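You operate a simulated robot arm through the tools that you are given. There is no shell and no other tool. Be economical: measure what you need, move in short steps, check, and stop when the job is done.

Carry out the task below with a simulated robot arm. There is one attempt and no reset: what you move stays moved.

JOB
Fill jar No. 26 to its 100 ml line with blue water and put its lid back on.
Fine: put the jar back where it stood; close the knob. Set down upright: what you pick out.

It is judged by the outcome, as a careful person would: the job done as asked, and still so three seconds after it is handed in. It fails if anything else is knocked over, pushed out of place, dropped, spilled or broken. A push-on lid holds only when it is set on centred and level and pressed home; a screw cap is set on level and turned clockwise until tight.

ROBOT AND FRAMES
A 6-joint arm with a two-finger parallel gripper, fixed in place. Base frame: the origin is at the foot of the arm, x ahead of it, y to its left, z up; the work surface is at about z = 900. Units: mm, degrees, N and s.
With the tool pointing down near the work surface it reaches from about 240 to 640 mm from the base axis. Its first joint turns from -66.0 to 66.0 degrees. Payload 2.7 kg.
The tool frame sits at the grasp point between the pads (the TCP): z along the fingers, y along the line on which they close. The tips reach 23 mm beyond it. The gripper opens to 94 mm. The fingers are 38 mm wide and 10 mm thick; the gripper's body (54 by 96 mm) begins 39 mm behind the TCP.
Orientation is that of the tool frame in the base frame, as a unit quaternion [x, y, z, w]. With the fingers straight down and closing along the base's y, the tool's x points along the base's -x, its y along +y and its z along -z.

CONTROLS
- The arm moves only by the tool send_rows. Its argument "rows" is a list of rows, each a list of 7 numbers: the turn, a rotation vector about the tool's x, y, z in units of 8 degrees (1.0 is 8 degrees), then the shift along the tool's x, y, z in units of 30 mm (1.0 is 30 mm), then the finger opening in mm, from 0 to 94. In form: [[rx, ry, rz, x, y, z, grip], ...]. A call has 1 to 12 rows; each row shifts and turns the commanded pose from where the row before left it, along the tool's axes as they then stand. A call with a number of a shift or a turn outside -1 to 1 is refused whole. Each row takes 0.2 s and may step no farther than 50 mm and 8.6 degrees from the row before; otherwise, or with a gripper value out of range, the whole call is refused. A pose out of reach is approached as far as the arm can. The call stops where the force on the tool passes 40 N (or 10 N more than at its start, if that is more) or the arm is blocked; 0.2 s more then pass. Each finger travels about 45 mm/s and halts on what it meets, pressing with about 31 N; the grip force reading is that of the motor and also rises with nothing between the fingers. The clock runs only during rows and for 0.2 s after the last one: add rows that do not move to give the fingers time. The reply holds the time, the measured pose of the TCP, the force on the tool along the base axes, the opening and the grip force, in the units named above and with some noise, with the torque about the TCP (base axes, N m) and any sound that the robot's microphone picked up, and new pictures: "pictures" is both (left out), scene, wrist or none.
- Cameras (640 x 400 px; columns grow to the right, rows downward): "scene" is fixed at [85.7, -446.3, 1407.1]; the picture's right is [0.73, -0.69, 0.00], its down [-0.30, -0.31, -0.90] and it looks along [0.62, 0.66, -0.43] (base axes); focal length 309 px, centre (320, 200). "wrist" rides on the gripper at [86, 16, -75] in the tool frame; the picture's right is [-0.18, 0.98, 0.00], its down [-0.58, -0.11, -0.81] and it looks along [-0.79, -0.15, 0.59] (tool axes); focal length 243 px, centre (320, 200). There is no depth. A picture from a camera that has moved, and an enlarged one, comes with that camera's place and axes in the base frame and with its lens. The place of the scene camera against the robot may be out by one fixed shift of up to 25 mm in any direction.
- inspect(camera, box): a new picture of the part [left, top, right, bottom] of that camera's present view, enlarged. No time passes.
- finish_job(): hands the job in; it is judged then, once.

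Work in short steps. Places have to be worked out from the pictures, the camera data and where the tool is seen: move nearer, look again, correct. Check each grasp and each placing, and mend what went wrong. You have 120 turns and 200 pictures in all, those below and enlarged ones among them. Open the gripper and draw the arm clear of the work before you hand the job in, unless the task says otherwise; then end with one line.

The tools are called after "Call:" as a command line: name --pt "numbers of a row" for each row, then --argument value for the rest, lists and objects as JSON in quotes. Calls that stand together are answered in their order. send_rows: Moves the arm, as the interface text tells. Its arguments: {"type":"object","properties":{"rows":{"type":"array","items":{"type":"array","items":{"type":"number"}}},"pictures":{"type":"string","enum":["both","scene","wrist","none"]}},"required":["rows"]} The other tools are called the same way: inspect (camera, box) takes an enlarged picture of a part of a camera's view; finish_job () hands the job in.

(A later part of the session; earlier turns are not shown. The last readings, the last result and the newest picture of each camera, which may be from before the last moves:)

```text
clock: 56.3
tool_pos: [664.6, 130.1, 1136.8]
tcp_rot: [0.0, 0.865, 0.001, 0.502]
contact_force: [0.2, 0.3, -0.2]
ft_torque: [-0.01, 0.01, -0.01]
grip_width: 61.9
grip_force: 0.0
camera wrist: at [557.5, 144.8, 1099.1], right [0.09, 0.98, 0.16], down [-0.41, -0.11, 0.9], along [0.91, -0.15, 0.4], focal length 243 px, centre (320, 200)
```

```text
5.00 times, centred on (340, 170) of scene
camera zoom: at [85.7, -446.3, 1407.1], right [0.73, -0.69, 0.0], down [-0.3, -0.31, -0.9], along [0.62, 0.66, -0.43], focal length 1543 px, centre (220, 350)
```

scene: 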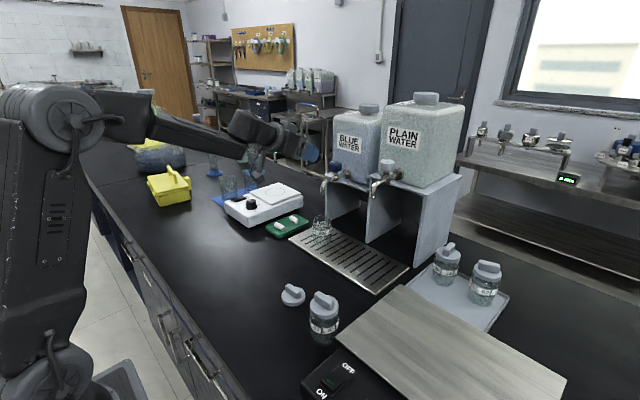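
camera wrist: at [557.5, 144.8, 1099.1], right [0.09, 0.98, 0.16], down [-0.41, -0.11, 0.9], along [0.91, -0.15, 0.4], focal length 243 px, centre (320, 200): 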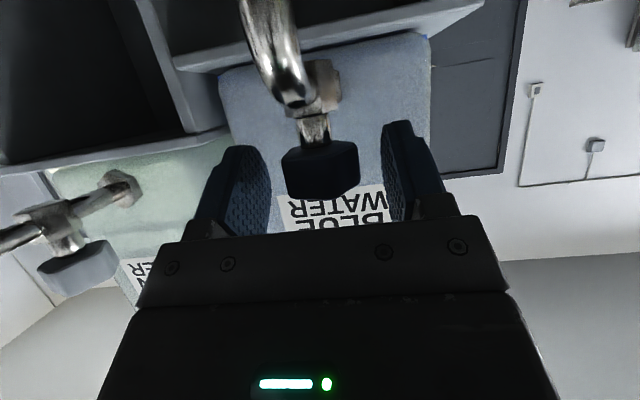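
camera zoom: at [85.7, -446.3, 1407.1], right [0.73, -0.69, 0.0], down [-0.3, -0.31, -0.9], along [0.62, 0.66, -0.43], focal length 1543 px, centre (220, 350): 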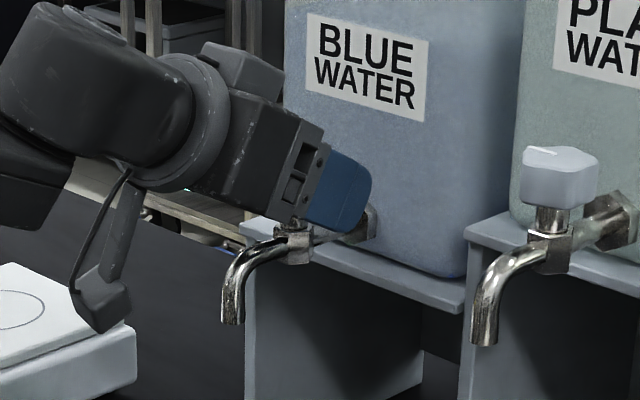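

Knob is centred between the fingers. Closing.

Call:
send_rows --pt "0 0 0 0 0 0 45" --pt "0 0 0 0 0 0 25" --pt "0 0 0 0 0 0 20" --pt "0 0 0 0 0 0 20" --pictures "wrist"

Call:
inspect --camera "scene" --box '[290, 150, 370, 250]'

```text
clock: 57.3
tool_pos: [664.0, 130.5, 1136.8]
tcp_rot: [0.0, 0.865, 0.0, 0.502]
contact_force: [3.1, 2.1, -0.4]
ft_torque: [0.02, -0.18, 0.05]
grip_width: 34.6
grip_force: 45.5
camera wrist: at [557.3, 145.2, 1099.1], right [0.09, 0.98, 0.16], down [-0.41, -0.11, 0.9], along [0.91, -0.15, 0.4], focal length 243 px, centre (320, 200)
```

wrist: 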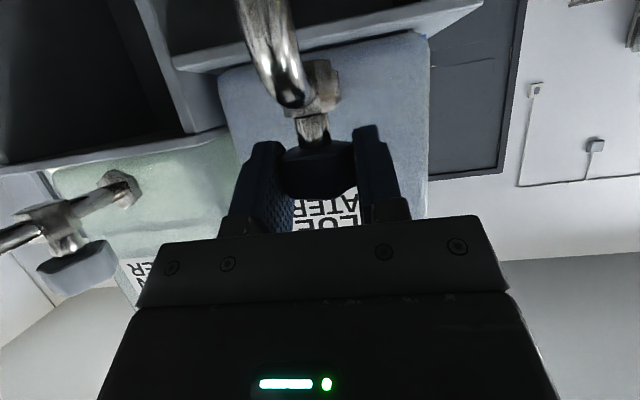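

```text
4.00 times, centred on (330, 200) of scene
camera zoom: at [85.8, -446.2, 1407.2], right [0.73, -0.69, 0.0], down [-0.3, -0.31, -0.9], along [0.62, 0.66, -0.43], focal length 1234 px, centre (280, 200)
```

zoom: 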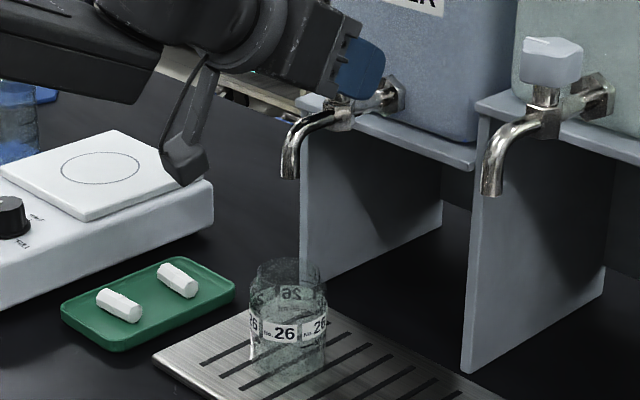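

Gripped on the knob; jar visible below the spout. I turn counter-clockwise 16° about the knob axis and look for flow.

Call:
send_rows --pt "-0.868 0 -0.497 0 -0.037 0 20" --pt "-0.868 0 -0.497 0 -0.037 0 20" --pictures "none"

Call:
inspect --camera "scene" --box '[290, 150, 370, 250]'

```text
clock: 57.9
tool_pos: [665.3, 129.0, 1137.4]
tcp_rot: [-0.087, 0.861, 0.049, 0.498]
contact_force: [-5.0, 27.8, -4.0]
ft_torque: [1.14, -0.67, 0.14]
grip_width: 34.3
grip_force: 45.5
out of reach, approached as far as the arm can: row 2
```

```text
4.00 times, centred on (330, 200) of scene
camera zoom: at [85.7, -445.3, 1407.5], right [0.73, -0.69, 0.0], down [-0.3, -0.32, -0.9], along [0.62, 0.66, -0.43], focal length 1234 px, centre (280, 200)
```

zoom: 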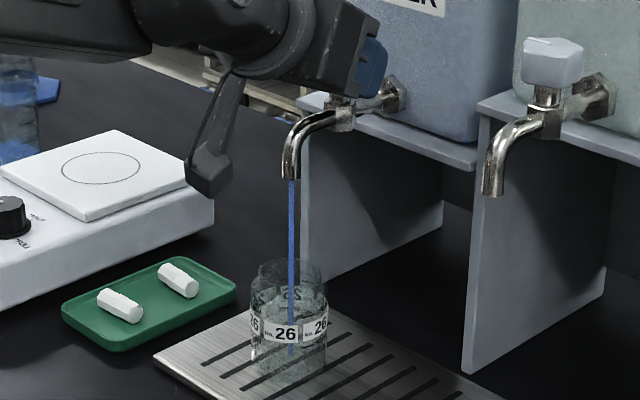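

Blue water is flowing, right into the jar. I hold still for about a second and check the rate.

Call:
send_rows --pt "0 0 0 0 0 0 20" --pt "0 0 0 0 0 0 20" --pt "0 0 0 0 0 0 20" --pt "0 0 0 0 0 0 20" --pictures "none"

Call:
inspect --camera "scene" --box '[306, 206, 346, 246]'

```text
clock: 58.9
tool_pos: [664.7, 127.9, 1136.6]
tcp_rot: [-0.089, 0.862, 0.048, 0.496]
contact_force: [-0.2, 30.6, -2.3]
ft_torque: [1.31, -0.28, 0.2]
grip_width: 34.3
grip_force: 44.8
```

```text
10.00 times, centred on (326, 226) of scene
camera zoom: at [85.8, -445.3, 1407.5], right [0.73, -0.69, 0.0], down [-0.3, -0.32, -0.9], along [0.62, 0.66, -0.43], focal length 3086 px, centre (260, -60)
```

zoom: 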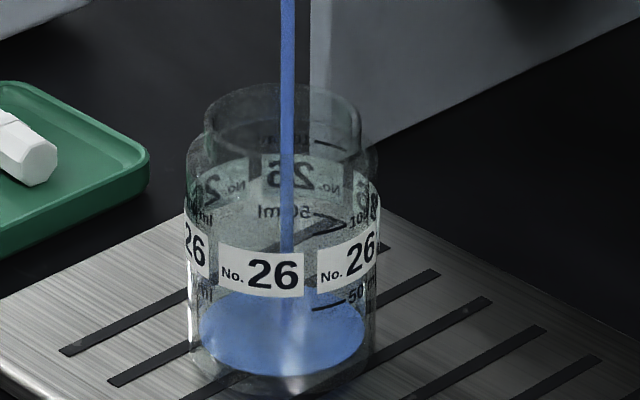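

Call:
send_rows --pt "0 0 0 0 0 0 20" --pt "0 0 0 0 0 0 20" --pt "0 0 0 0 0 0 20" --pt "0 0 0 0 0 0 20" --pictures "none"

Call:
inspect --camera "scene" --box '[306, 206, 346, 246]'

```text
clock: 59.9
tool_pos: [664.1, 129.0, 1137.3]
tcp_rot: [-0.088, 0.862, 0.047, 0.498]
contact_force: [1.5, 31.5, -2.3]
ft_torque: [1.08, 0.03, 0.19]
grip_width: 34.2
grip_force: 44.8
```

```text
10.00 times, centred on (326, 226) of scene
camera zoom: at [85.8, -445.3, 1407.5], right [0.73, -0.69, 0.0], down [-0.3, -0.32, -0.9], along [0.62, 0.66, -0.43], focal length 3086 px, centre (260, -60)
```

zoom: 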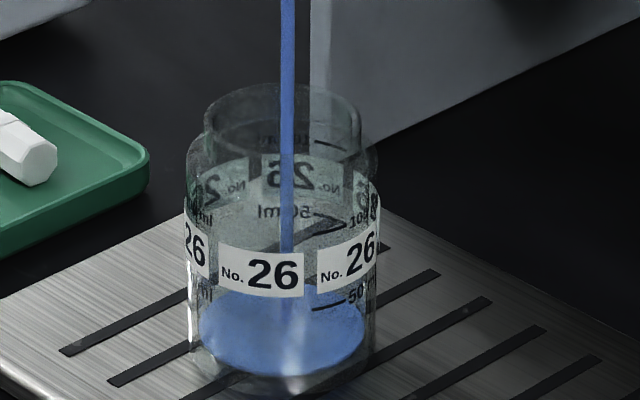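

Level rises slowly (a few ml/s). I wait 2.4 s more.

Call:
send_rows --pt "0 0 0 0 0 0 20" --pt "0 0 0 0 0 0 20" --pt "0 0 0 0 0 0 20" --pt "0 0 0 0 0 0 20" --pt "0 0 0 0 0 0 20" --pt "0 0 0 0 0 0 20" --pt "0 0 0 0 0 0 20" --pt "0 0 0 0 0 0 20" --pt "0 0 0 0 0 0 20" --pt "0 0 0 0 0 0 20" --pt "0 0 0 0 0 0 20" --pt "0 0 0 0 0 0 20" --pictures "none"

Call:
inspect --camera "scene" --box '[306, 206, 346, 246]'

```text
clock: 62.5
tool_pos: [664.3, 129.3, 1136.8]
tcp_rot: [-0.088, 0.862, 0.047, 0.497]
contact_force: [2.1, 30.5, 0.0]
ft_torque: [0.79, 0.24, 0.17]
grip_width: 34.1
grip_force: 44.6
```

```text
10.00 times, centred on (326, 226) of scene
camera zoom: at [85.8, -445.3, 1407.5], right [0.73, -0.69, 0.0], down [-0.3, -0.32, -0.9], along [0.62, 0.66, -0.43], focal length 3086 px, centre (260, -60)
```

zoom: 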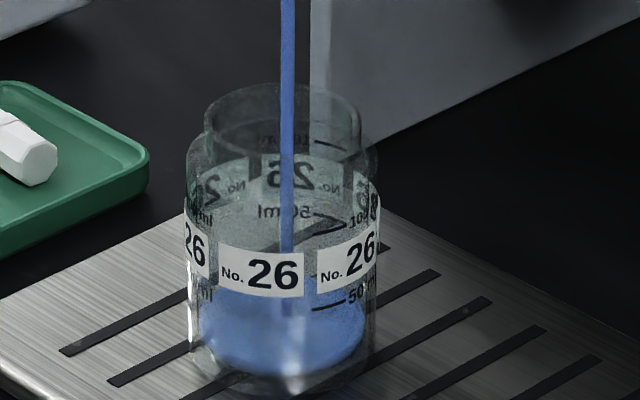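

About 12 ml now, at ~2.7 ml/s; roughly 30 s more needed. I hold for about 10 s, then look.

Call:
send_rows --pt "0 0 0 0 0 0 20" --pt "0 0 0 0 0 0 20" --pt "0 0 0 0 0 0 20" --pt "0 0 0 0 0 0 20" --pt "0 0 0 0 0 0 20" --pt "0 0 0 0 0 0 20" --pt "0 0 0 0 0 0 20" --pt "0 0 0 0 0 0 20" --pt "0 0 0 0 0 0 20" --pt "0 0 0 0 0 0 20" --pt "0 0 0 0 0 0 20" --pt "0 0 0 0 0 0 20" --pictures "none"

Call:
send_rows --pt "0 0 0 0 0 0 20" --pt "0 0 0 0 0 0 20" --pt "0 0 0 0 0 0 20" --pt "0 0 0 0 0 0 20" --pt "0 0 0 0 0 0 20" --pt "0 0 0 0 0 0 20" --pt "0 0 0 0 0 0 20" --pt "0 0 0 0 0 0 20" --pt "0 0 0 0 0 0 20" --pt "0 0 0 0 0 0 20" --pt "0 0 0 0 0 0 20" --pt "0 0 0 0 0 0 20" --pictures "none"

Call:
send_rows --pt "0 0 0 0 0 0 20" --pt "0 0 0 0 0 0 20" --pt "0 0 0 0 0 0 20" --pt "0 0 0 0 0 0 20" --pt "0 0 0 0 0 0 20" --pt "0 0 0 0 0 0 20" --pt "0 0 0 0 0 0 20" --pt "0 0 0 0 0 0 20" --pt "0 0 0 0 0 0 20" --pt "0 0 0 0 0 0 20" --pt "0 0 0 0 0 0 20" --pt "0 0 0 0 0 0 20" --pictures "none"

Call:
inspect --camera "scene" --box '[306, 206, 346, 246]'

```text
clock: 65.1
tool_pos: [664.6, 128.3, 1136.7]
tcp_rot: [-0.088, 0.862, 0.047, 0.497]
contact_force: [2.2, 31.7, 0.3]
ft_torque: [0.87, 0.29, 0.2]
grip_width: 34.4
grip_force: 45.0
```

```text
clock: 67.7
tool_pos: [664.6, 129.3, 1137.0]
tcp_rot: [-0.088, 0.862, 0.047, 0.497]
contact_force: [1.6, 30.6, 0.6]
ft_torque: [0.87, 0.23, 0.17]
grip_width: 34.3
grip_force: 45.7
```

```text
clock: 70.3
tool_pos: [666.9, 128.3, 1137.4]
tcp_rot: [-0.088, 0.862, 0.047, 0.498]
contact_force: [0.6, 31.6, 0.5]
ft_torque: [0.88, 0.13, 0.21]
grip_width: 34.4
grip_force: 45.4
```

```text
10.00 times, centred on (326, 226) of scene
camera zoom: at [85.7, -445.3, 1407.5], right [0.73, -0.69, 0.0], down [-0.3, -0.32, -0.9], along [0.62, 0.66, -0.43], focal length 3086 px, centre (260, -60)
```

zoom: 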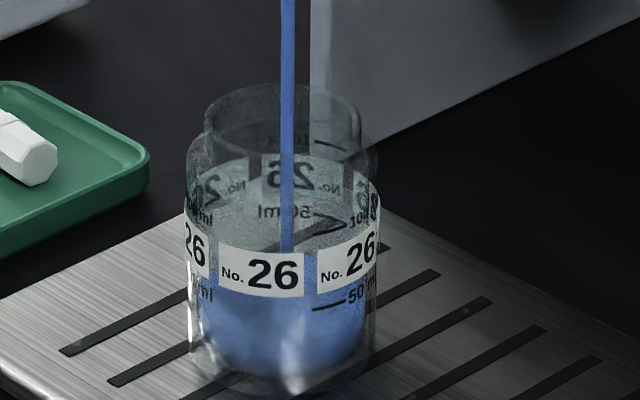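

About 28 ml, ~2 ml/s. I keep waiting ~10 s.

Call:
send_rows --pt "0 0 0 0 0 0 20" --pt "0 0 0 0 0 0 20" --pt "0 0 0 0 0 0 20" --pt "0 0 0 0 0 0 20" --pt "0 0 0 0 0 0 20" --pt "0 0 0 0 0 0 20" --pt "0 0 0 0 0 0 20" --pt "0 0 0 0 0 0 20" --pt "0 0 0 0 0 0 20" --pt "0 0 0 0 0 0 20" --pt "0 0 0 0 0 0 20" --pt "0 0 0 0 0 0 20" --pictures "none"

Call:
send_rows --pt "0 0 0 0 0 0 20" --pt "0 0 0 0 0 0 20" --pt "0 0 0 0 0 0 20" --pt "0 0 0 0 0 0 20" --pt "0 0 0 0 0 0 20" --pt "0 0 0 0 0 0 20" --pt "0 0 0 0 0 0 20" --pt "0 0 0 0 0 0 20" --pt "0 0 0 0 0 0 20" --pt "0 0 0 0 0 0 20" --pt "0 0 0 0 0 0 20" --pt "0 0 0 0 0 0 20" --pictures "none"

Call:
send_rows --pt "0 0 0 0 0 0 20" --pt "0 0 0 0 0 0 20" --pt "0 0 0 0 0 0 20" --pt "0 0 0 0 0 0 20" --pt "0 0 0 0 0 0 20" --pt "0 0 0 0 0 0 20" --pt "0 0 0 0 0 0 20" --pt "0 0 0 0 0 0 20" --pt "0 0 0 0 0 0 20" --pt "0 0 0 0 0 0 20" --pt "0 0 0 0 0 0 20" --pt "0 0 0 0 0 0 20" --pictures "none"

Call:
send_rows --pt "0 0 0 0 0 0 20" --pt "0 0 0 0 0 0 20" --pt "0 0 0 0 0 0 20" --pt "0 0 0 0 0 0 20" --pt "0 0 0 0 0 0 20" --pt "0 0 0 0 0 0 20" --pt "0 0 0 0 0 0 20" --pt "0 0 0 0 0 0 20" --pt "0 0 0 0 0 0 20" --pt "0 0 0 0 0 0 20" --pt "0 0 0 0 0 0 20" --pt "0 0 0 0 0 0 20" --pictures "none"

Call:
inspect --camera "scene" --box '[306, 206, 346, 246]'

```text
clock: 72.9
tool_pos: [664.5, 129.0, 1136.2]
tcp_rot: [-0.088, 0.862, 0.047, 0.496]
contact_force: [1.2, 30.8, -0.6]
ft_torque: [0.91, 0.14, 0.22]
grip_width: 34.4
grip_force: 45.1
```

```text
clock: 75.5
tool_pos: [664.3, 128.8, 1136.9]
tcp_rot: [-0.088, 0.862, 0.047, 0.497]
contact_force: [0.7, 31.3, 0.3]
ft_torque: [0.83, 0.16, 0.21]
grip_width: 33.9
grip_force: 45.1
```

```text
clock: 78.1
tool_pos: [665.1, 129.4, 1138.1]
tcp_rot: [-0.088, 0.862, 0.047, 0.497]
contact_force: [-0.2, 31.1, 0.0]
ft_torque: [0.88, 0.11, 0.18]
grip_width: 34.1
grip_force: 45.0
```

```text
clock: 80.7
tool_pos: [665.0, 129.5, 1136.6]
tcp_rot: [-0.088, 0.862, 0.047, 0.497]
contact_force: [-1.0, 30.8, -0.2]
ft_torque: [0.84, 0.15, 0.21]
grip_width: 34.2
grip_force: 45.4
```

```text
10.00 times, centred on (326, 226) of scene
camera zoom: at [85.7, -445.3, 1407.5], right [0.73, -0.69, 0.0], down [-0.3, -0.32, -0.9], along [0.62, 0.66, -0.43], focal length 3086 px, centre (260, -60)
```

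zoom: 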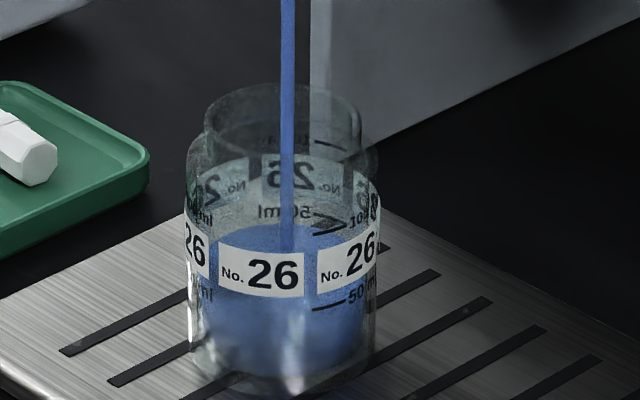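

Near 45 ml now. I continue for 13 s.

Call:
send_rows --pt "0 0 0 0 0 0 20" --pt "0 0 0 0 0 0 20" --pt "0 0 0 0 0 0 20" --pt "0 0 0 0 0 0 20" --pt "0 0 0 0 0 0 20" --pt "0 0 0 0 0 0 20" --pt "0 0 0 0 0 0 20" --pt "0 0 0 0 0 0 20" --pt "0 0 0 0 0 0 20" --pt "0 0 0 0 0 0 20" --pt "0 0 0 0 0 0 20" --pt "0 0 0 0 0 0 20" --pictures "none"

Call:
send_rows --pt "0 0 0 0 0 0 20" --pt "0 0 0 0 0 0 20" --pt "0 0 0 0 0 0 20" --pt "0 0 0 0 0 0 20" --pt "0 0 0 0 0 0 20" --pt "0 0 0 0 0 0 20" --pt "0 0 0 0 0 0 20" --pt "0 0 0 0 0 0 20" --pt "0 0 0 0 0 0 20" --pt "0 0 0 0 0 0 20" --pt "0 0 0 0 0 0 20" --pt "0 0 0 0 0 0 20" --pictures "none"

Call:
send_rows --pt "0 0 0 0 0 0 20" --pt "0 0 0 0 0 0 20" --pt "0 0 0 0 0 0 20" --pt "0 0 0 0 0 0 20" --pt "0 0 0 0 0 0 20" --pt "0 0 0 0 0 0 20" --pt "0 0 0 0 0 0 20" --pt "0 0 0 0 0 0 20" --pt "0 0 0 0 0 0 20" --pt "0 0 0 0 0 0 20" --pt "0 0 0 0 0 0 20" --pt "0 0 0 0 0 0 20" --pictures "none"

Call:
send_rows --pt "0 0 0 0 0 0 20" --pt "0 0 0 0 0 0 20" --pt "0 0 0 0 0 0 20" --pt "0 0 0 0 0 0 20" --pt "0 0 0 0 0 0 20" --pt "0 0 0 0 0 0 20" --pt "0 0 0 0 0 0 20" --pt "0 0 0 0 0 0 20" --pt "0 0 0 0 0 0 20" --pt "0 0 0 0 0 0 20" --pt "0 0 0 0 0 0 20" --pt "0 0 0 0 0 0 20" --pictures "none"

Call:
send_rows --pt "0 0 0 0 0 0 20" --pt "0 0 0 0 0 0 20" --pt "0 0 0 0 0 0 20" --pt "0 0 0 0 0 0 20" --pt "0 0 0 0 0 0 20" --pt "0 0 0 0 0 0 20" --pt "0 0 0 0 0 0 20" --pt "0 0 0 0 0 0 20" --pt "0 0 0 0 0 0 20" --pt "0 0 0 0 0 0 20" --pt "0 0 0 0 0 0 20" --pt "0 0 0 0 0 0 20" --pictures "none"

Call:
inspect --camera "scene" --box '[306, 206, 346, 246]'

```text
clock: 83.3
tool_pos: [665.5, 128.8, 1137.1]
tcp_rot: [-0.088, 0.862, 0.048, 0.497]
contact_force: [0.7, 30.5, 0.1]
ft_torque: [0.84, 0.17, 0.2]
grip_width: 34.2
grip_force: 44.9
```

```text
clock: 85.9
tool_pos: [665.9, 129.2, 1137.9]
tcp_rot: [-0.088, 0.862, 0.047, 0.497]
contact_force: [-0.9, 30.4, -0.8]
ft_torque: [0.87, 0.13, 0.22]
grip_width: 34.2
grip_force: 44.8
```

```text
clock: 88.5
tool_pos: [665.6, 129.3, 1136.2]
tcp_rot: [-0.088, 0.862, 0.047, 0.497]
contact_force: [0.0, 30.4, -0.4]
ft_torque: [0.83, 0.16, 0.19]
grip_width: 34.1
grip_force: 45.4
```

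```text
clock: 91.1
tool_pos: [665.2, 129.3, 1138.8]
tcp_rot: [-0.088, 0.862, 0.047, 0.497]
contact_force: [0.3, 30.9, -0.1]
ft_torque: [0.84, 0.16, 0.2]
grip_width: 34.1
grip_force: 45.3
```

```text
clock: 93.7
tool_pos: [665.2, 129.1, 1137.9]
tcp_rot: [-0.088, 0.862, 0.047, 0.498]
contact_force: [-0.6, 31.2, 0.5]
ft_torque: [0.85, 0.16, 0.21]
grip_width: 34.0
grip_force: 45.2
```

```text
10.00 times, centred on (326, 226) of scene
camera zoom: at [85.7, -445.3, 1407.5], right [0.73, -0.69, 0.0], down [-0.3, -0.32, -0.9], along [0.62, 0.66, -0.43], focal length 3086 px, centre (260, -60)
```

zoom: 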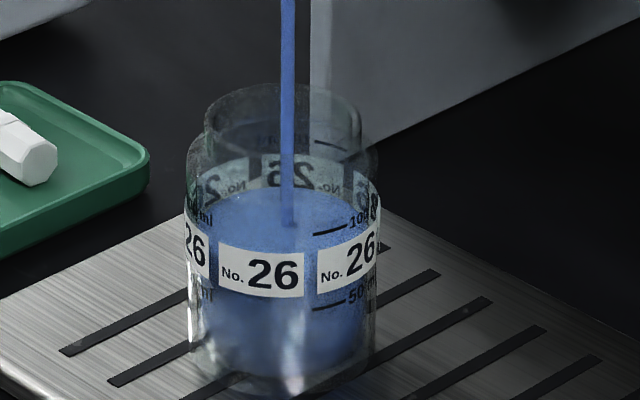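

About 66 ml. I wait another ~10 s, expecting ~86 ml.

Call:
send_rows --pt "0 0 0 0 0 0 20" --pt "0 0 0 0 0 0 20" --pt "0 0 0 0 0 0 20" --pt "0 0 0 0 0 0 20" --pt "0 0 0 0 0 0 20" --pt "0 0 0 0 0 0 20" --pt "0 0 0 0 0 0 20" --pt "0 0 0 0 0 0 20" --pt "0 0 0 0 0 0 20" --pt "0 0 0 0 0 0 20" --pt "0 0 0 0 0 0 20" --pt "0 0 0 0 0 0 20" --pictures "none"

Call:
send_rows --pt "0 0 0 0 0 0 20" --pt "0 0 0 0 0 0 20" --pt "0 0 0 0 0 0 20" --pt "0 0 0 0 0 0 20" --pt "0 0 0 0 0 0 20" --pt "0 0 0 0 0 0 20" --pt "0 0 0 0 0 0 20" --pt "0 0 0 0 0 0 20" --pt "0 0 0 0 0 0 20" --pt "0 0 0 0 0 0 20" --pt "0 0 0 0 0 0 20" --pt "0 0 0 0 0 0 20" --pictures "none"

Call:
send_rows --pt "0 0 0 0 0 0 20" --pt "0 0 0 0 0 0 20" --pt "0 0 0 0 0 0 20" --pt "0 0 0 0 0 0 20" --pt "0 0 0 0 0 0 20" --pt "0 0 0 0 0 0 20" --pt "0 0 0 0 0 0 20" --pt "0 0 0 0 0 0 20" --pt "0 0 0 0 0 0 20" --pt "0 0 0 0 0 0 20" --pt "0 0 0 0 0 0 20" --pt "0 0 0 0 0 0 20" --pictures "none"

Call:
inspect --camera "scene" --box '[306, 206, 346, 246]'

```text
clock: 96.3
tool_pos: [663.6, 128.5, 1135.0]
tcp_rot: [-0.088, 0.862, 0.047, 0.497]
contact_force: [-1.1, 31.0, 0.2]
ft_torque: [0.89, 0.18, 0.22]
grip_width: 34.3
grip_force: 45.3
```

```text
clock: 98.9
tool_pos: [665.1, 128.2, 1137.6]
tcp_rot: [-0.088, 0.862, 0.047, 0.496]
contact_force: [-0.7, 30.8, -0.2]
ft_torque: [0.85, 0.13, 0.22]
grip_width: 34.4
grip_force: 45.2
```

```text
clock: 101.5
tool_pos: [665.2, 129.7, 1137.2]
tcp_rot: [-0.088, 0.862, 0.048, 0.498]
contact_force: [-1.7, 29.5, -0.4]
ft_torque: [0.84, 0.14, 0.19]
grip_width: 34.2
grip_force: 45.4
```

```text
10.00 times, centred on (326, 226) of scene
camera zoom: at [85.7, -445.3, 1407.5], right [0.73, -0.69, 0.0], down [-0.3, -0.32, -0.9], along [0.62, 0.66, -0.43], focal length 3086 px, centre (260, -60)
```

zoom: 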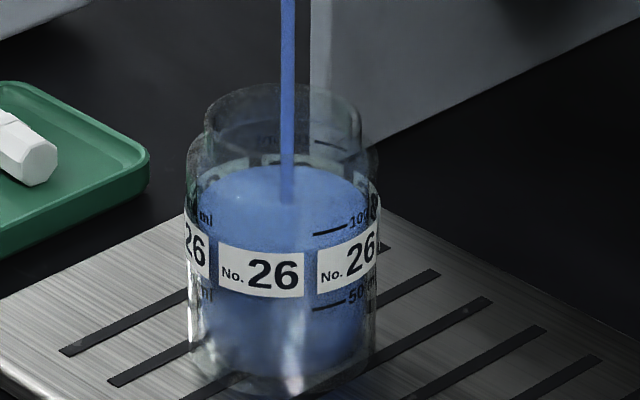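

By the geometry I judge ~86 ml, with about 7 s left. I wait 4 s more and re-measure.

Call:
send_rows --pt "0 0 0 0 0 0 20" --pt "0 0 0 0 0 0 20" --pt "0 0 0 0 0 0 20" --pt "0 0 0 0 0 0 20" --pt "0 0 0 0 0 0 20" --pt "0 0 0 0 0 0 20" --pt "0 0 0 0 0 0 20" --pt "0 0 0 0 0 0 20" --pt "0 0 0 0 0 0 20" --pt "0 0 0 0 0 0 20" --pt "0 0 0 0 0 0 20" --pt "0 0 0 0 0 0 20" --pictures "none"

Call:
send_rows --pt "0 0 0 0 0 0 20" --pt "0 0 0 0 0 0 20" --pt "0 0 0 0 0 0 20" --pt "0 0 0 0 0 0 20" --pt "0 0 0 0 0 0 20" --pt "0 0 0 0 0 0 20" --pictures "none"

Call:
inspect --camera "scene" --box '[306, 206, 346, 246]'

```text
clock: 104.1
tool_pos: [665.1, 129.1, 1136.6]
tcp_rot: [-0.088, 0.862, 0.047, 0.497]
contact_force: [-2.8, 30.7, -0.1]
ft_torque: [0.86, 0.16, 0.22]
grip_width: 34.4
grip_force: 45.1
```

```text
clock: 105.5
tool_pos: [665.2, 129.3, 1137.4]
tcp_rot: [-0.088, 0.862, 0.047, 0.497]
contact_force: [-1.1, 30.4, 0.1]
ft_torque: [0.82, 0.12, 0.23]
grip_width: 34.4
grip_force: 44.8
```

```text
10.00 times, centred on (326, 226) of scene
camera zoom: at [85.7, -445.3, 1407.5], right [0.73, -0.69, 0.0], down [-0.3, -0.32, -0.9], along [0.62, 0.66, -0.43], focal length 3086 px, centre (260, -60)
```

zoom: 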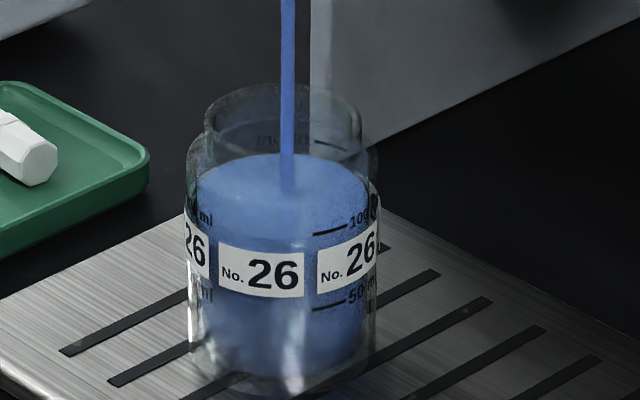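

Call:
inspect --camera "scene" --box '[322, 213, 346, 237]'

```text
16.00 times, centred on (334, 225) of scene
camera zoom: at [85.7, -445.3, 1407.5], right [0.73, -0.69, 0.0], down [-0.3, -0.32, -0.9], along [0.62, 0.66, -0.43], focal length 4938 px, centre (96, -200)
```

zoom: 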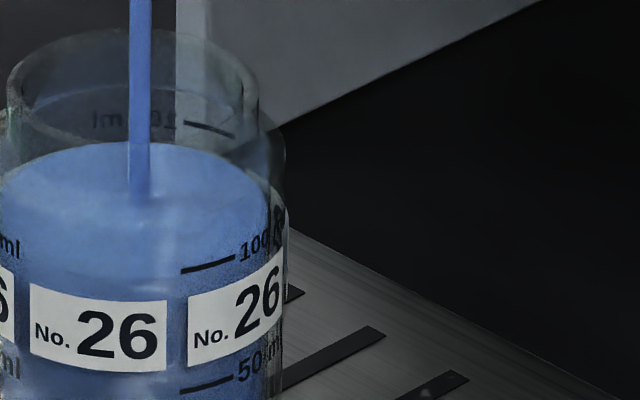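

About 6 ml to go (≈3 s). I wait 1.8 s and look once more.

Call:
send_rows --pt "0 0 0 0 0 0 20" --pt "0 0 0 0 0 0 20" --pt "0 0 0 0 0 0 20" --pt "0 0 0 0 0 0 20" --pt "0 0 0 0 0 0 20" --pt "0 0 0 0 0 0 20" --pt "0 0 0 0 0 0 20" --pt "0 0 0 0 0 0 20" --pictures "none"

Call:
inspect --camera "scene" --box '[316, 211, 340, 235]'

```text
clock: 107.3
tool_pos: [664.4, 128.3, 1135.7]
tcp_rot: [-0.088, 0.862, 0.047, 0.497]
contact_force: [-1.5, 30.9, 1.2]
ft_torque: [0.86, 0.13, 0.2]
grip_width: 34.3
grip_force: 44.9
```

```text
16.00 times, centred on (328, 223) of scene
camera zoom: at [85.7, -445.3, 1407.5], right [0.73, -0.69, 0.0], down [-0.3, -0.32, -0.9], along [0.62, 0.66, -0.43], focal length 4938 px, centre (192, -168)
```

zoom: 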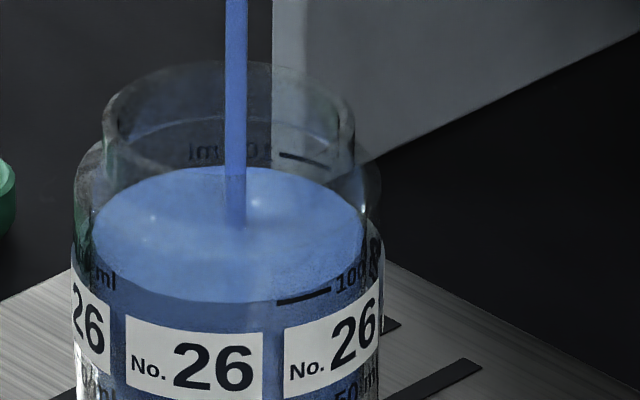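

The level is within ~2–3 ml of the 100 ml line. I hold 0.6 s more and then turn the knob back clockwise 12° in the same call.

Call:
send_rows --pt "0 0 0 0 0 0 20" --pt "0 0 0 0 0 0 20" --pt "0 0 0 0 0 0 20" --pt "0.868 0 0.497 0 0.037 0 20" --pt "0.434 0 0.249 0 0.02 0 20" --pt "0 0 0 0 0 0 20" --pictures "none"

Call:
inspect --camera "scene" --box '[312, 175, 352, 235]'

```text
clock: 108.7
tool_pos: [664.4, 128.7, 1137.6]
tcp_rot: [-0.02, 0.868, 0.008, 0.496]
contact_force: [-3.1, 25.8, -0.8]
ft_torque: [0.92, 0.14, 0.1]
grip_width: 34.3
grip_force: 45.1
out of reach, approached as far as the arm can: row 4
```

```text
6.67 times, centred on (332, 205) of scene
camera zoom: at [85.6, -445.5, 1407.4], right [0.73, -0.69, 0.0], down [-0.3, -0.32, -0.9], along [0.62, 0.66, -0.43], focal length 2057 px, centre (240, 167)
```

zoom: 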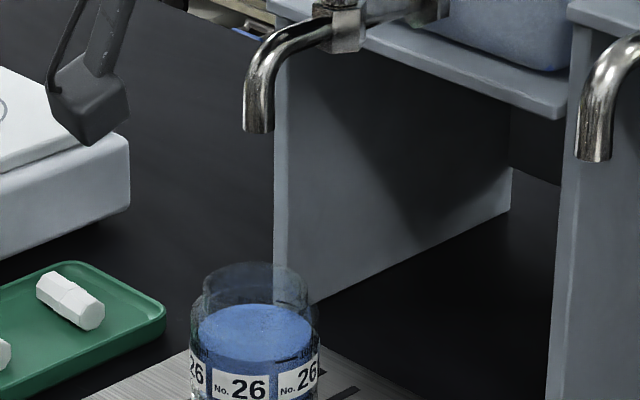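

Flow has stopped. I check the level.

Call:
inspect --camera "scene" --box '[316, 211, 340, 235]'

```text
16.00 times, centred on (328, 223) of scene
camera zoom: at [85.6, -445.5, 1407.4], right [0.73, -0.69, 0.0], down [-0.3, -0.32, -0.9], along [0.62, 0.66, -0.43], focal length 4938 px, centre (192, -168)
```

zoom: 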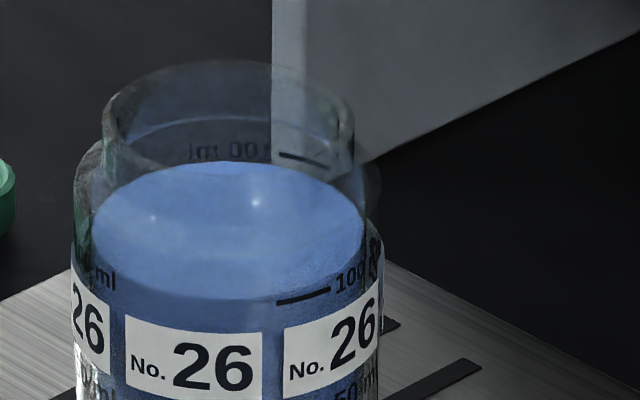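

Level agrees with the line within ~1 ml. I nudge the knob ~3° further closed to its start position, then release and back off along the tool axis.

Call:
send_rows --pt "0.3 0 0.17 0 0.03 0 20" --pt "0 0 0 0 0 0 20" --pt "0 0 0 0 0 0 45" --pt "0 0 0 0 0 0 62" --pt "0 0 0 0 0 0 62" --pt "0 0 0 0 0 -0.7 62" --pt "0 0 0 0 0 -0.9 62" --pt "0 0 0 0 0 -0.9 62" --pt "0 0 0 0 0 0 62"

Call:
inspect --camera "scene" --box '[306, 145, 376, 245]'

```text
clock: 110.7
tool_pos: [601.5, 127.1, 1176.5]
tcp_rot: [0.004, 0.869, -0.008, 0.495]
contact_force: [-0.2, -0.5, -0.3]
ft_torque: [0.01, -0.02, 0.01]
grip_width: 62.0
grip_force: 0.2
camera wrist: at [493.2, 142.7, 1139.3], right [0.11, 0.98, 0.15], down [-0.4, -0.09, 0.91], along [0.91, -0.16, 0.38], focal length 243 px, centre (320, 200)
```

scene: 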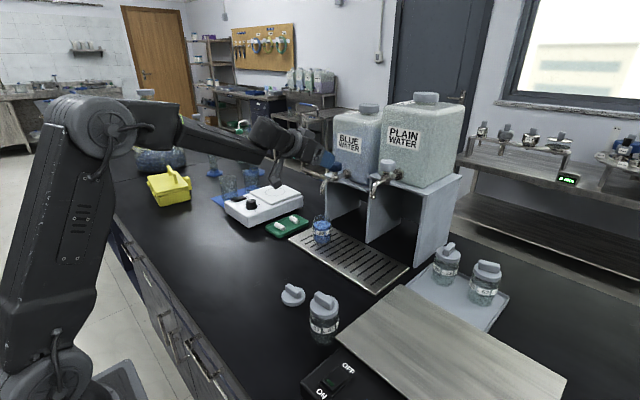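
wrist: 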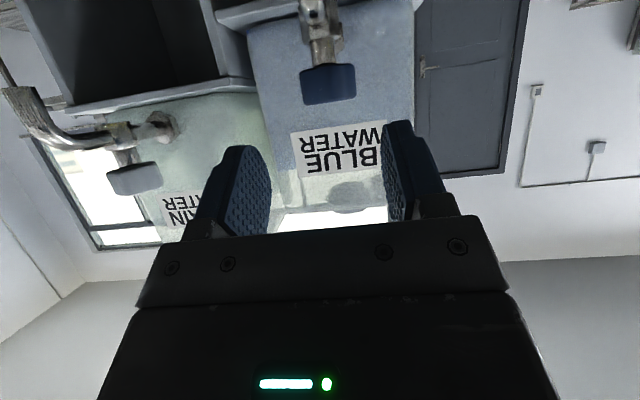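

```text
4.00 times, centred on (341, 195) of scene
camera zoom: at [85.7, -446.3, 1407.1], right [0.73, -0.69, 0.0], down [-0.3, -0.31, -0.9], along [0.62, 0.66, -0.43], focal length 1234 px, centre (236, 220)
```

zoom: 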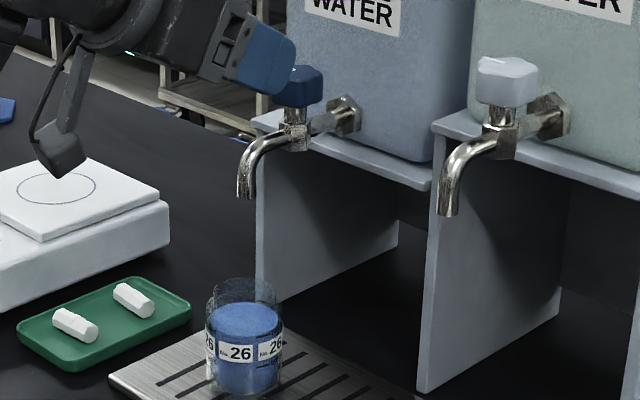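

Knob closed with no dripping. I back away and return to the 30° tilt for picking up the jar.

Call:
send_rows --pt "0 0 0 0.453 0 -0.764 78" --pt "0 0 0 0.453 0 -0.764 78" --pt "0 0 0 0.453 0 -0.764 78" --pt "0 0.92 0 0 0 0 78" --pt "0 0.92 0 0 0 0 78" --pt "0 0.92 0 0 0 0 78" --pt "0 0.92 0 0 0 0 78" --pt "0 0 0 0 0 0 78" --pictures "none"

```text
clock: 112.5
tool_pos: [520.6, 127.7, 1174.9]
tcp_rot: [0.005, 0.966, -0.006, 0.258]
contact_force: [-0.5, -0.2, 0.2]
ft_torque: [0.0, 0.0, 0.02]
grip_width: 78.0
grip_force: 0.1
```

Call:
send_rows --pt "-0.056 0 0.033 0.557 0.005 0.75 78" --pt "0 0 0 0.557 0.005 0.75 78" --pt "0 0 0 0.557 0.005 0.75 78" --pt "0 0 0 0.557 0.005 0.75 78" --pt "0 0 0 0.557 0.005 0.75 78" --pt "0 0 0 0.557 0.005 0.75 78" --pt "0 0 0 0.557 0.005 0.75 78" --pt "0 0 0 0.557 0.005 0.75 78" --pt "0 0 0 0 0 0 78" --pictures "wrist"

Call:
inspect --camera "wrist" --box '[260, 120, 380, 230]'

```text
clock: 114.5
tool_pos: [495.4, 128.7, 952.1]
tcp_rot: [0.007, 0.966, -0.002, 0.259]
contact_force: [1.4, 0.2, 0.3]
ft_torque: [0.01, 0.0, 0.05]
grip_width: 77.8
grip_force: 0.1
camera wrist: at [383.6, 144.5, 973.3], right [0.17, 0.98, 0.09], down [0.1, -0.11, 0.99], along [0.98, -0.16, -0.12], focal length 243 px, centre (320, 200)
```

wrist: 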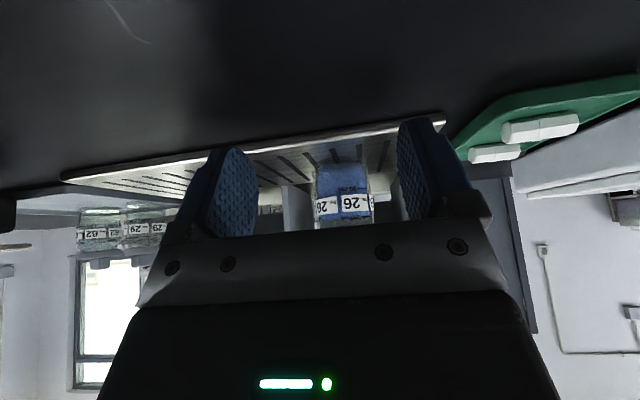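

```text
3.64 times, centred on (320, 175) of wrist
camera zoom: at [383.6, 144.5, 973.3], right [0.17, 0.98, 0.09], down [0.1, -0.11, 0.99], along [0.98, -0.16, -0.12], focal length 882 px, centre (320, 291)
```

zoom: 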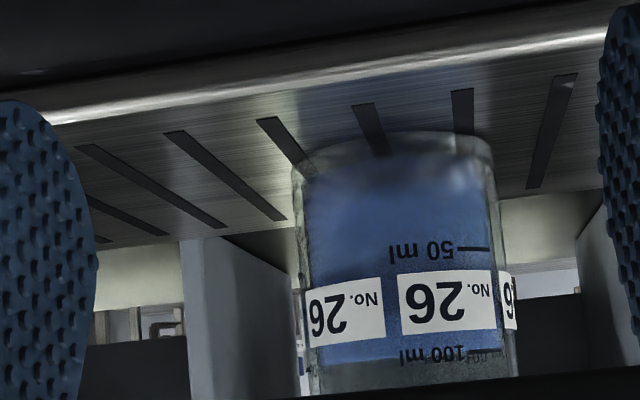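

The blue level meets the 100 ml line in this near-horizontal view. I move forward around the jar.

Call:
send_rows --pt "0 0 0 -0.65 0.003 0.375 78" --pt "0 0 0 -0.65 0.003 0.375 78" --pt "0 0 0 -0.65 0.003 0.375 78" --pt "0 0 0 -0.65 0.003 0.375 78" --pt "0 0 0 -0.65 0.003 0.375 78" --pt "0 0 0 0 0 0 78" --pictures "none"

Call:
inspect --camera "wrist" --box '[200, 0, 440, 240]'

```text
clock: 115.9
tool_pos: [608.6, 126.6, 954.1]
tcp_rot: [0.007, 0.966, -0.002, 0.259]
contact_force: [0.3, -0.2, -0.4]
ft_torque: [-0.01, 0.01, 0.02]
grip_width: 78.3
grip_force: 0.1
```

```text
1.67 times, centred on (320, 120) of wrist
camera zoom: at [496.3, 144.0, 974.6], right [0.17, 0.98, 0.09], down [0.1, -0.11, 0.99], along [0.98, -0.16, -0.12], focal length 404 px, centre (320, 333)
```

zoom: 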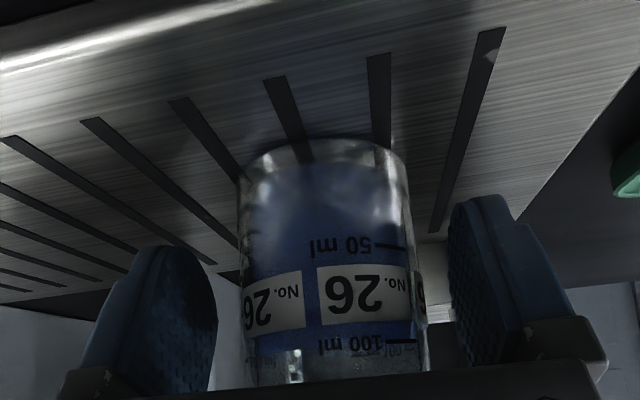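

Call:
inspect --camera "wrist" --box '[325, 165, 395, 225]'

Call:
inspect --camera "scene" --box '[310, 206, 340, 236]'

```text
6.67 times, centred on (360, 195) of wrist
camera zoom: at [496.3, 144.0, 974.6], right [0.17, 0.98, 0.09], down [0.1, -0.11, 0.99], along [0.98, -0.16, -0.12], focal length 1618 px, centre (53, 233)
```

zoom: 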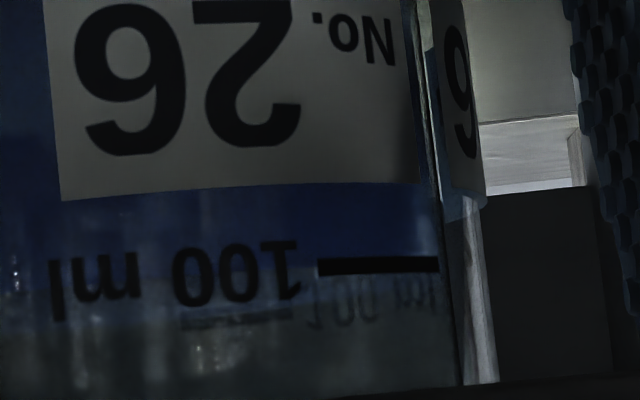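

```text
13.33 times, centred on (325, 221) of scene
camera zoom: at [85.7, -446.3, 1407.1], right [0.73, -0.69, 0.0], down [-0.3, -0.31, -0.9], along [0.62, 0.66, -0.43], focal length 4115 px, centre (253, -80)
```

zoom: 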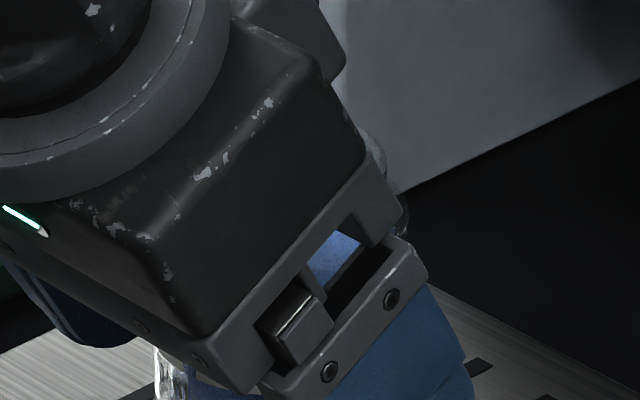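

The level sits on the 100 ml line (near and far). I close on the jar.

Call:
send_rows --pt "0 0 0 0 0 0 68" --pt "0 0 0 0 0 0 60" --pt "0 0 0 0 0 0 54" --pt "0 0 0 0 0 0 40" --pt "0 0 0 0 0 0 40" --pictures "none"

Call:
send_rows --pt "0 0 0 -0.05 0 -0.087 40" --pt "0 0 0 -0.117 0 -0.2 40" --pt "0 0 0 0 0 0 40" --pictures "none"

Call:
inspect --camera "wrist" --box '[200, 0, 440, 240]'

```text
clock: 117.1
tool_pos: [608.1, 127.0, 952.4]
tcp_rot: [0.006, 0.966, -0.001, 0.259]
contact_force: [0.6, 0.8, -0.6]
ft_torque: [0.06, -0.02, -0.03]
grip_width: 55.6
grip_force: 31.5
```

```text
clock: 117.9
tool_pos: [608.9, 128.2, 962.6]
tcp_rot: [0.007, 0.966, -0.002, 0.258]
contact_force: [0.2, 0.4, -3.2]
ft_torque: [-0.01, 0.03, 0.02]
grip_width: 55.4
grip_force: 30.7
```

```text
1.67 times, centred on (320, 120) of wrist
camera zoom: at [496.0, 144.2, 984.3], right [0.17, 0.98, 0.09], down [0.1, -0.11, 0.99], along [0.98, -0.16, -0.12], focal length 404 px, centre (320, 333)
```

zoom: 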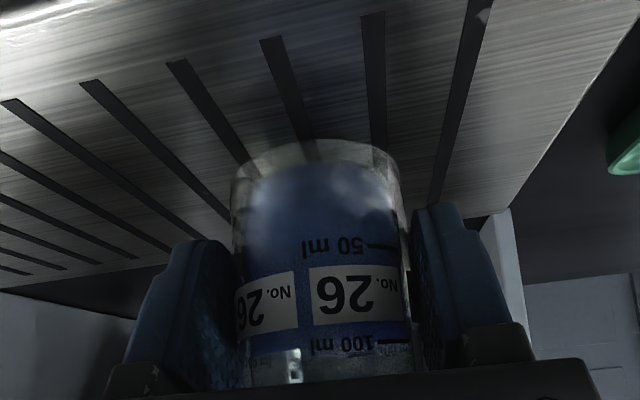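

Jar lifted with water. I withdraw slowly straight back from under the spout.

Call:
send_rows --pt "0 0 0 0.2 -0.004 -0.115 40" --pt "0 0 0 0.397 -0.007 -0.229 40" --pt "0 0 0 0.397 -0.007 -0.229 40" --pt "0 0 0 0.397 -0.007 -0.229 40" --pt "0 0 0 0.397 -0.007 -0.229 40" --pt "0 0 0 0.397 -0.007 -0.229 40" --pt "0 0 0 0.397 -0.007 -0.229 40" --pt "0 0 0 0.397 -0.007 -0.229 40" --pt "0 0 0 0.2 -0.004 -0.115 40" --pt "0 0 0 0 0 0 40" --pictures "none"

Call:
inspect --camera "scene" --box '[230, 150, 390, 290]'

```text
clock: 120.1
tool_pos: [497.5, 126.8, 962.1]
tcp_rot: [0.006, 0.966, -0.001, 0.259]
contact_force: [0.2, -0.4, -2.6]
ft_torque: [-0.01, 0.02, 0.0]
grip_width: 55.3
grip_force: 31.1
```

```text
2.86 times, centred on (310, 220) of scene
camera zoom: at [85.7, -446.3, 1407.1], right [0.73, -0.69, 0.0], down [-0.3, -0.31, -0.9], along [0.62, 0.66, -0.43], focal length 882 px, centre (349, 143)
```

zoom: 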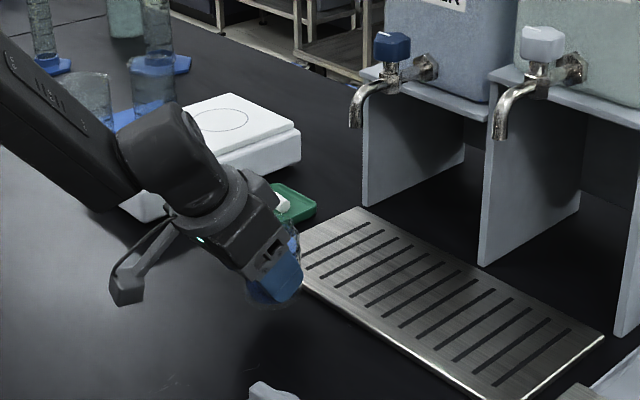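

Nothing spilled. I raise 88 mm and carry the jar back toward its place gently.

Call:
send_rows --pt "0 0 0 -0.25 0 -0.433 40" --pt "0 0 0 -0.4 0 -0.693 40" --pt "0 0 0 -0.4 0 -0.693 40" --pt "0 0 0 -0.4 0 -0.693 40" --pt "0 0 0 0 -0.4 0 40" --pt "0 0 0 0 -0.8 0 40" --pt "0 0 0 0 -0.8 0 40" --pt "0 0 0 0 -0.8 0 40" --pt "0 0 0 0 -0.8 0 40" --pt "0 0 0 0 -0.8 0 40" --pt "0 0 0 0 -0.8 0 40" --pt "0 0 0 0 -0.4 0 40" --pictures "none"

Call:
send_rows --pt "0 0 0 0 -0.5 0 40" --pt "0 0 0 0 -0.8 0 40" --pt "0 0 0 0 -0.7 0 40" --pt "0 0 0 0 -0.3 0 40" --pt "0 0 0 0 0 0 40"

```text
clock: 122.7
tool_pos: [495.1, -40.3, 1049.7]
tcp_rot: [0.007, 0.966, -0.002, 0.258]
contact_force: [-0.5, -0.8, -2.5]
ft_torque: [0.0, 0.05, -0.01]
grip_width: 55.4
grip_force: 30.4
```

```text
clock: 123.9
tool_pos: [493.3, -110.5, 1049.8]
tcp_rot: [0.007, 0.966, -0.003, 0.259]
contact_force: [0.0, -0.2, -2.7]
ft_torque: [-0.02, 0.04, 0.0]
grip_width: 55.0
grip_force: 31.1
camera wrist: at [382.0, -93.2, 1071.2], right [0.17, 0.98, 0.09], down [0.1, -0.11, 0.99], along [0.98, -0.16, -0.12], focal length 243 px, centre (320, 200)
```

scene: 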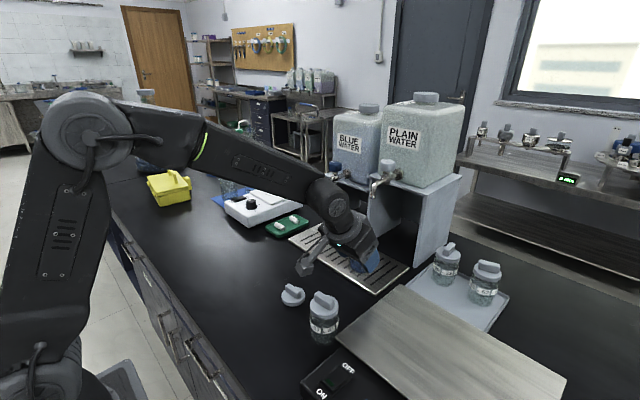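
wrist: 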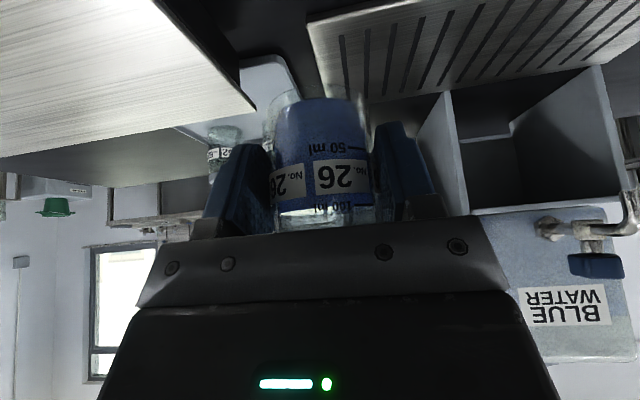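

Now I turn back 85° clockwise about the vertical.

Call:
send_rows --pt "0.443 0 0.767 0 0 0 40" --pt "0.443 0 0.767 0 0 0 40" --pt "0.443 0 0.767 0 0 0 40" --pt "0.443 0 0.767 0 0 0 40" --pt "0.443 0 0.767 0 0 0 40" --pt "0.443 0 0.767 0 0 0 40" --pt "0.443 0 0.767 0 0 0 40" --pt "0.443 0 0.767 0 0 0 40" --pt "0.443 0 0.767 0 0 0 40" --pt "0.443 0 0.767 0 0 0 40" --pt "0.443 0 0.767 0 0 0 40" --pt "0.443 0 0.767 0 0 0 40" --pictures "none"

Call:
send_rows --pt "0 0 0 0 0 0 40" --pt "0 0 0 0 0 0 40"

```text
clock: 126.5
tool_pos: [494.3, -109.3, 1051.0]
tcp_rot: [0.659, 0.706, -0.177, 0.189]
contact_force: [-0.1, -0.4, -1.5]
ft_torque: [0.04, -0.02, 0.02]
grip_width: 55.2
grip_force: 31.0
```

```text
clock: 127.1
tool_pos: [493.6, -109.0, 1050.5]
tcp_rot: [0.658, 0.707, -0.177, 0.191]
contact_force: [-0.1, 0.5, -2.8]
ft_torque: [0.03, -0.01, -0.01]
grip_width: 55.5
grip_force: 31.3
camera wrist: at [502.5, 2.2, 1071.6], right [0.99, -0.09, 0.09], down [-0.1, -0.11, 0.99], along [-0.08, -0.99, -0.12], focal length 243 px, centre (320, 200)
```

scene: 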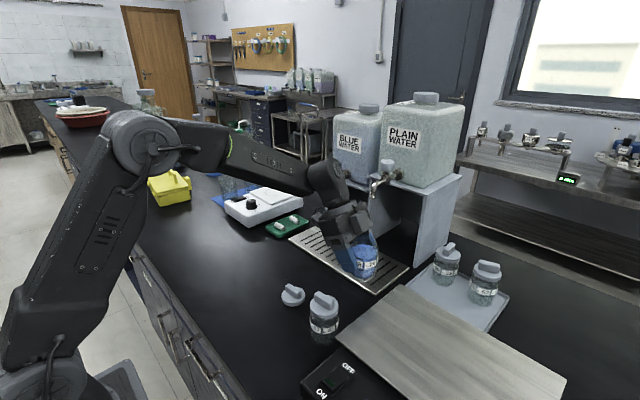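
wrist: 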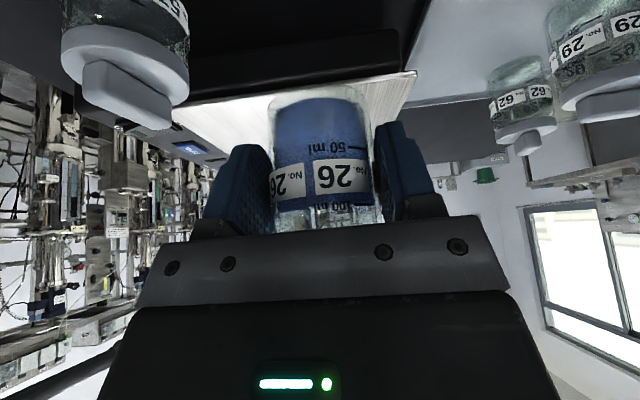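

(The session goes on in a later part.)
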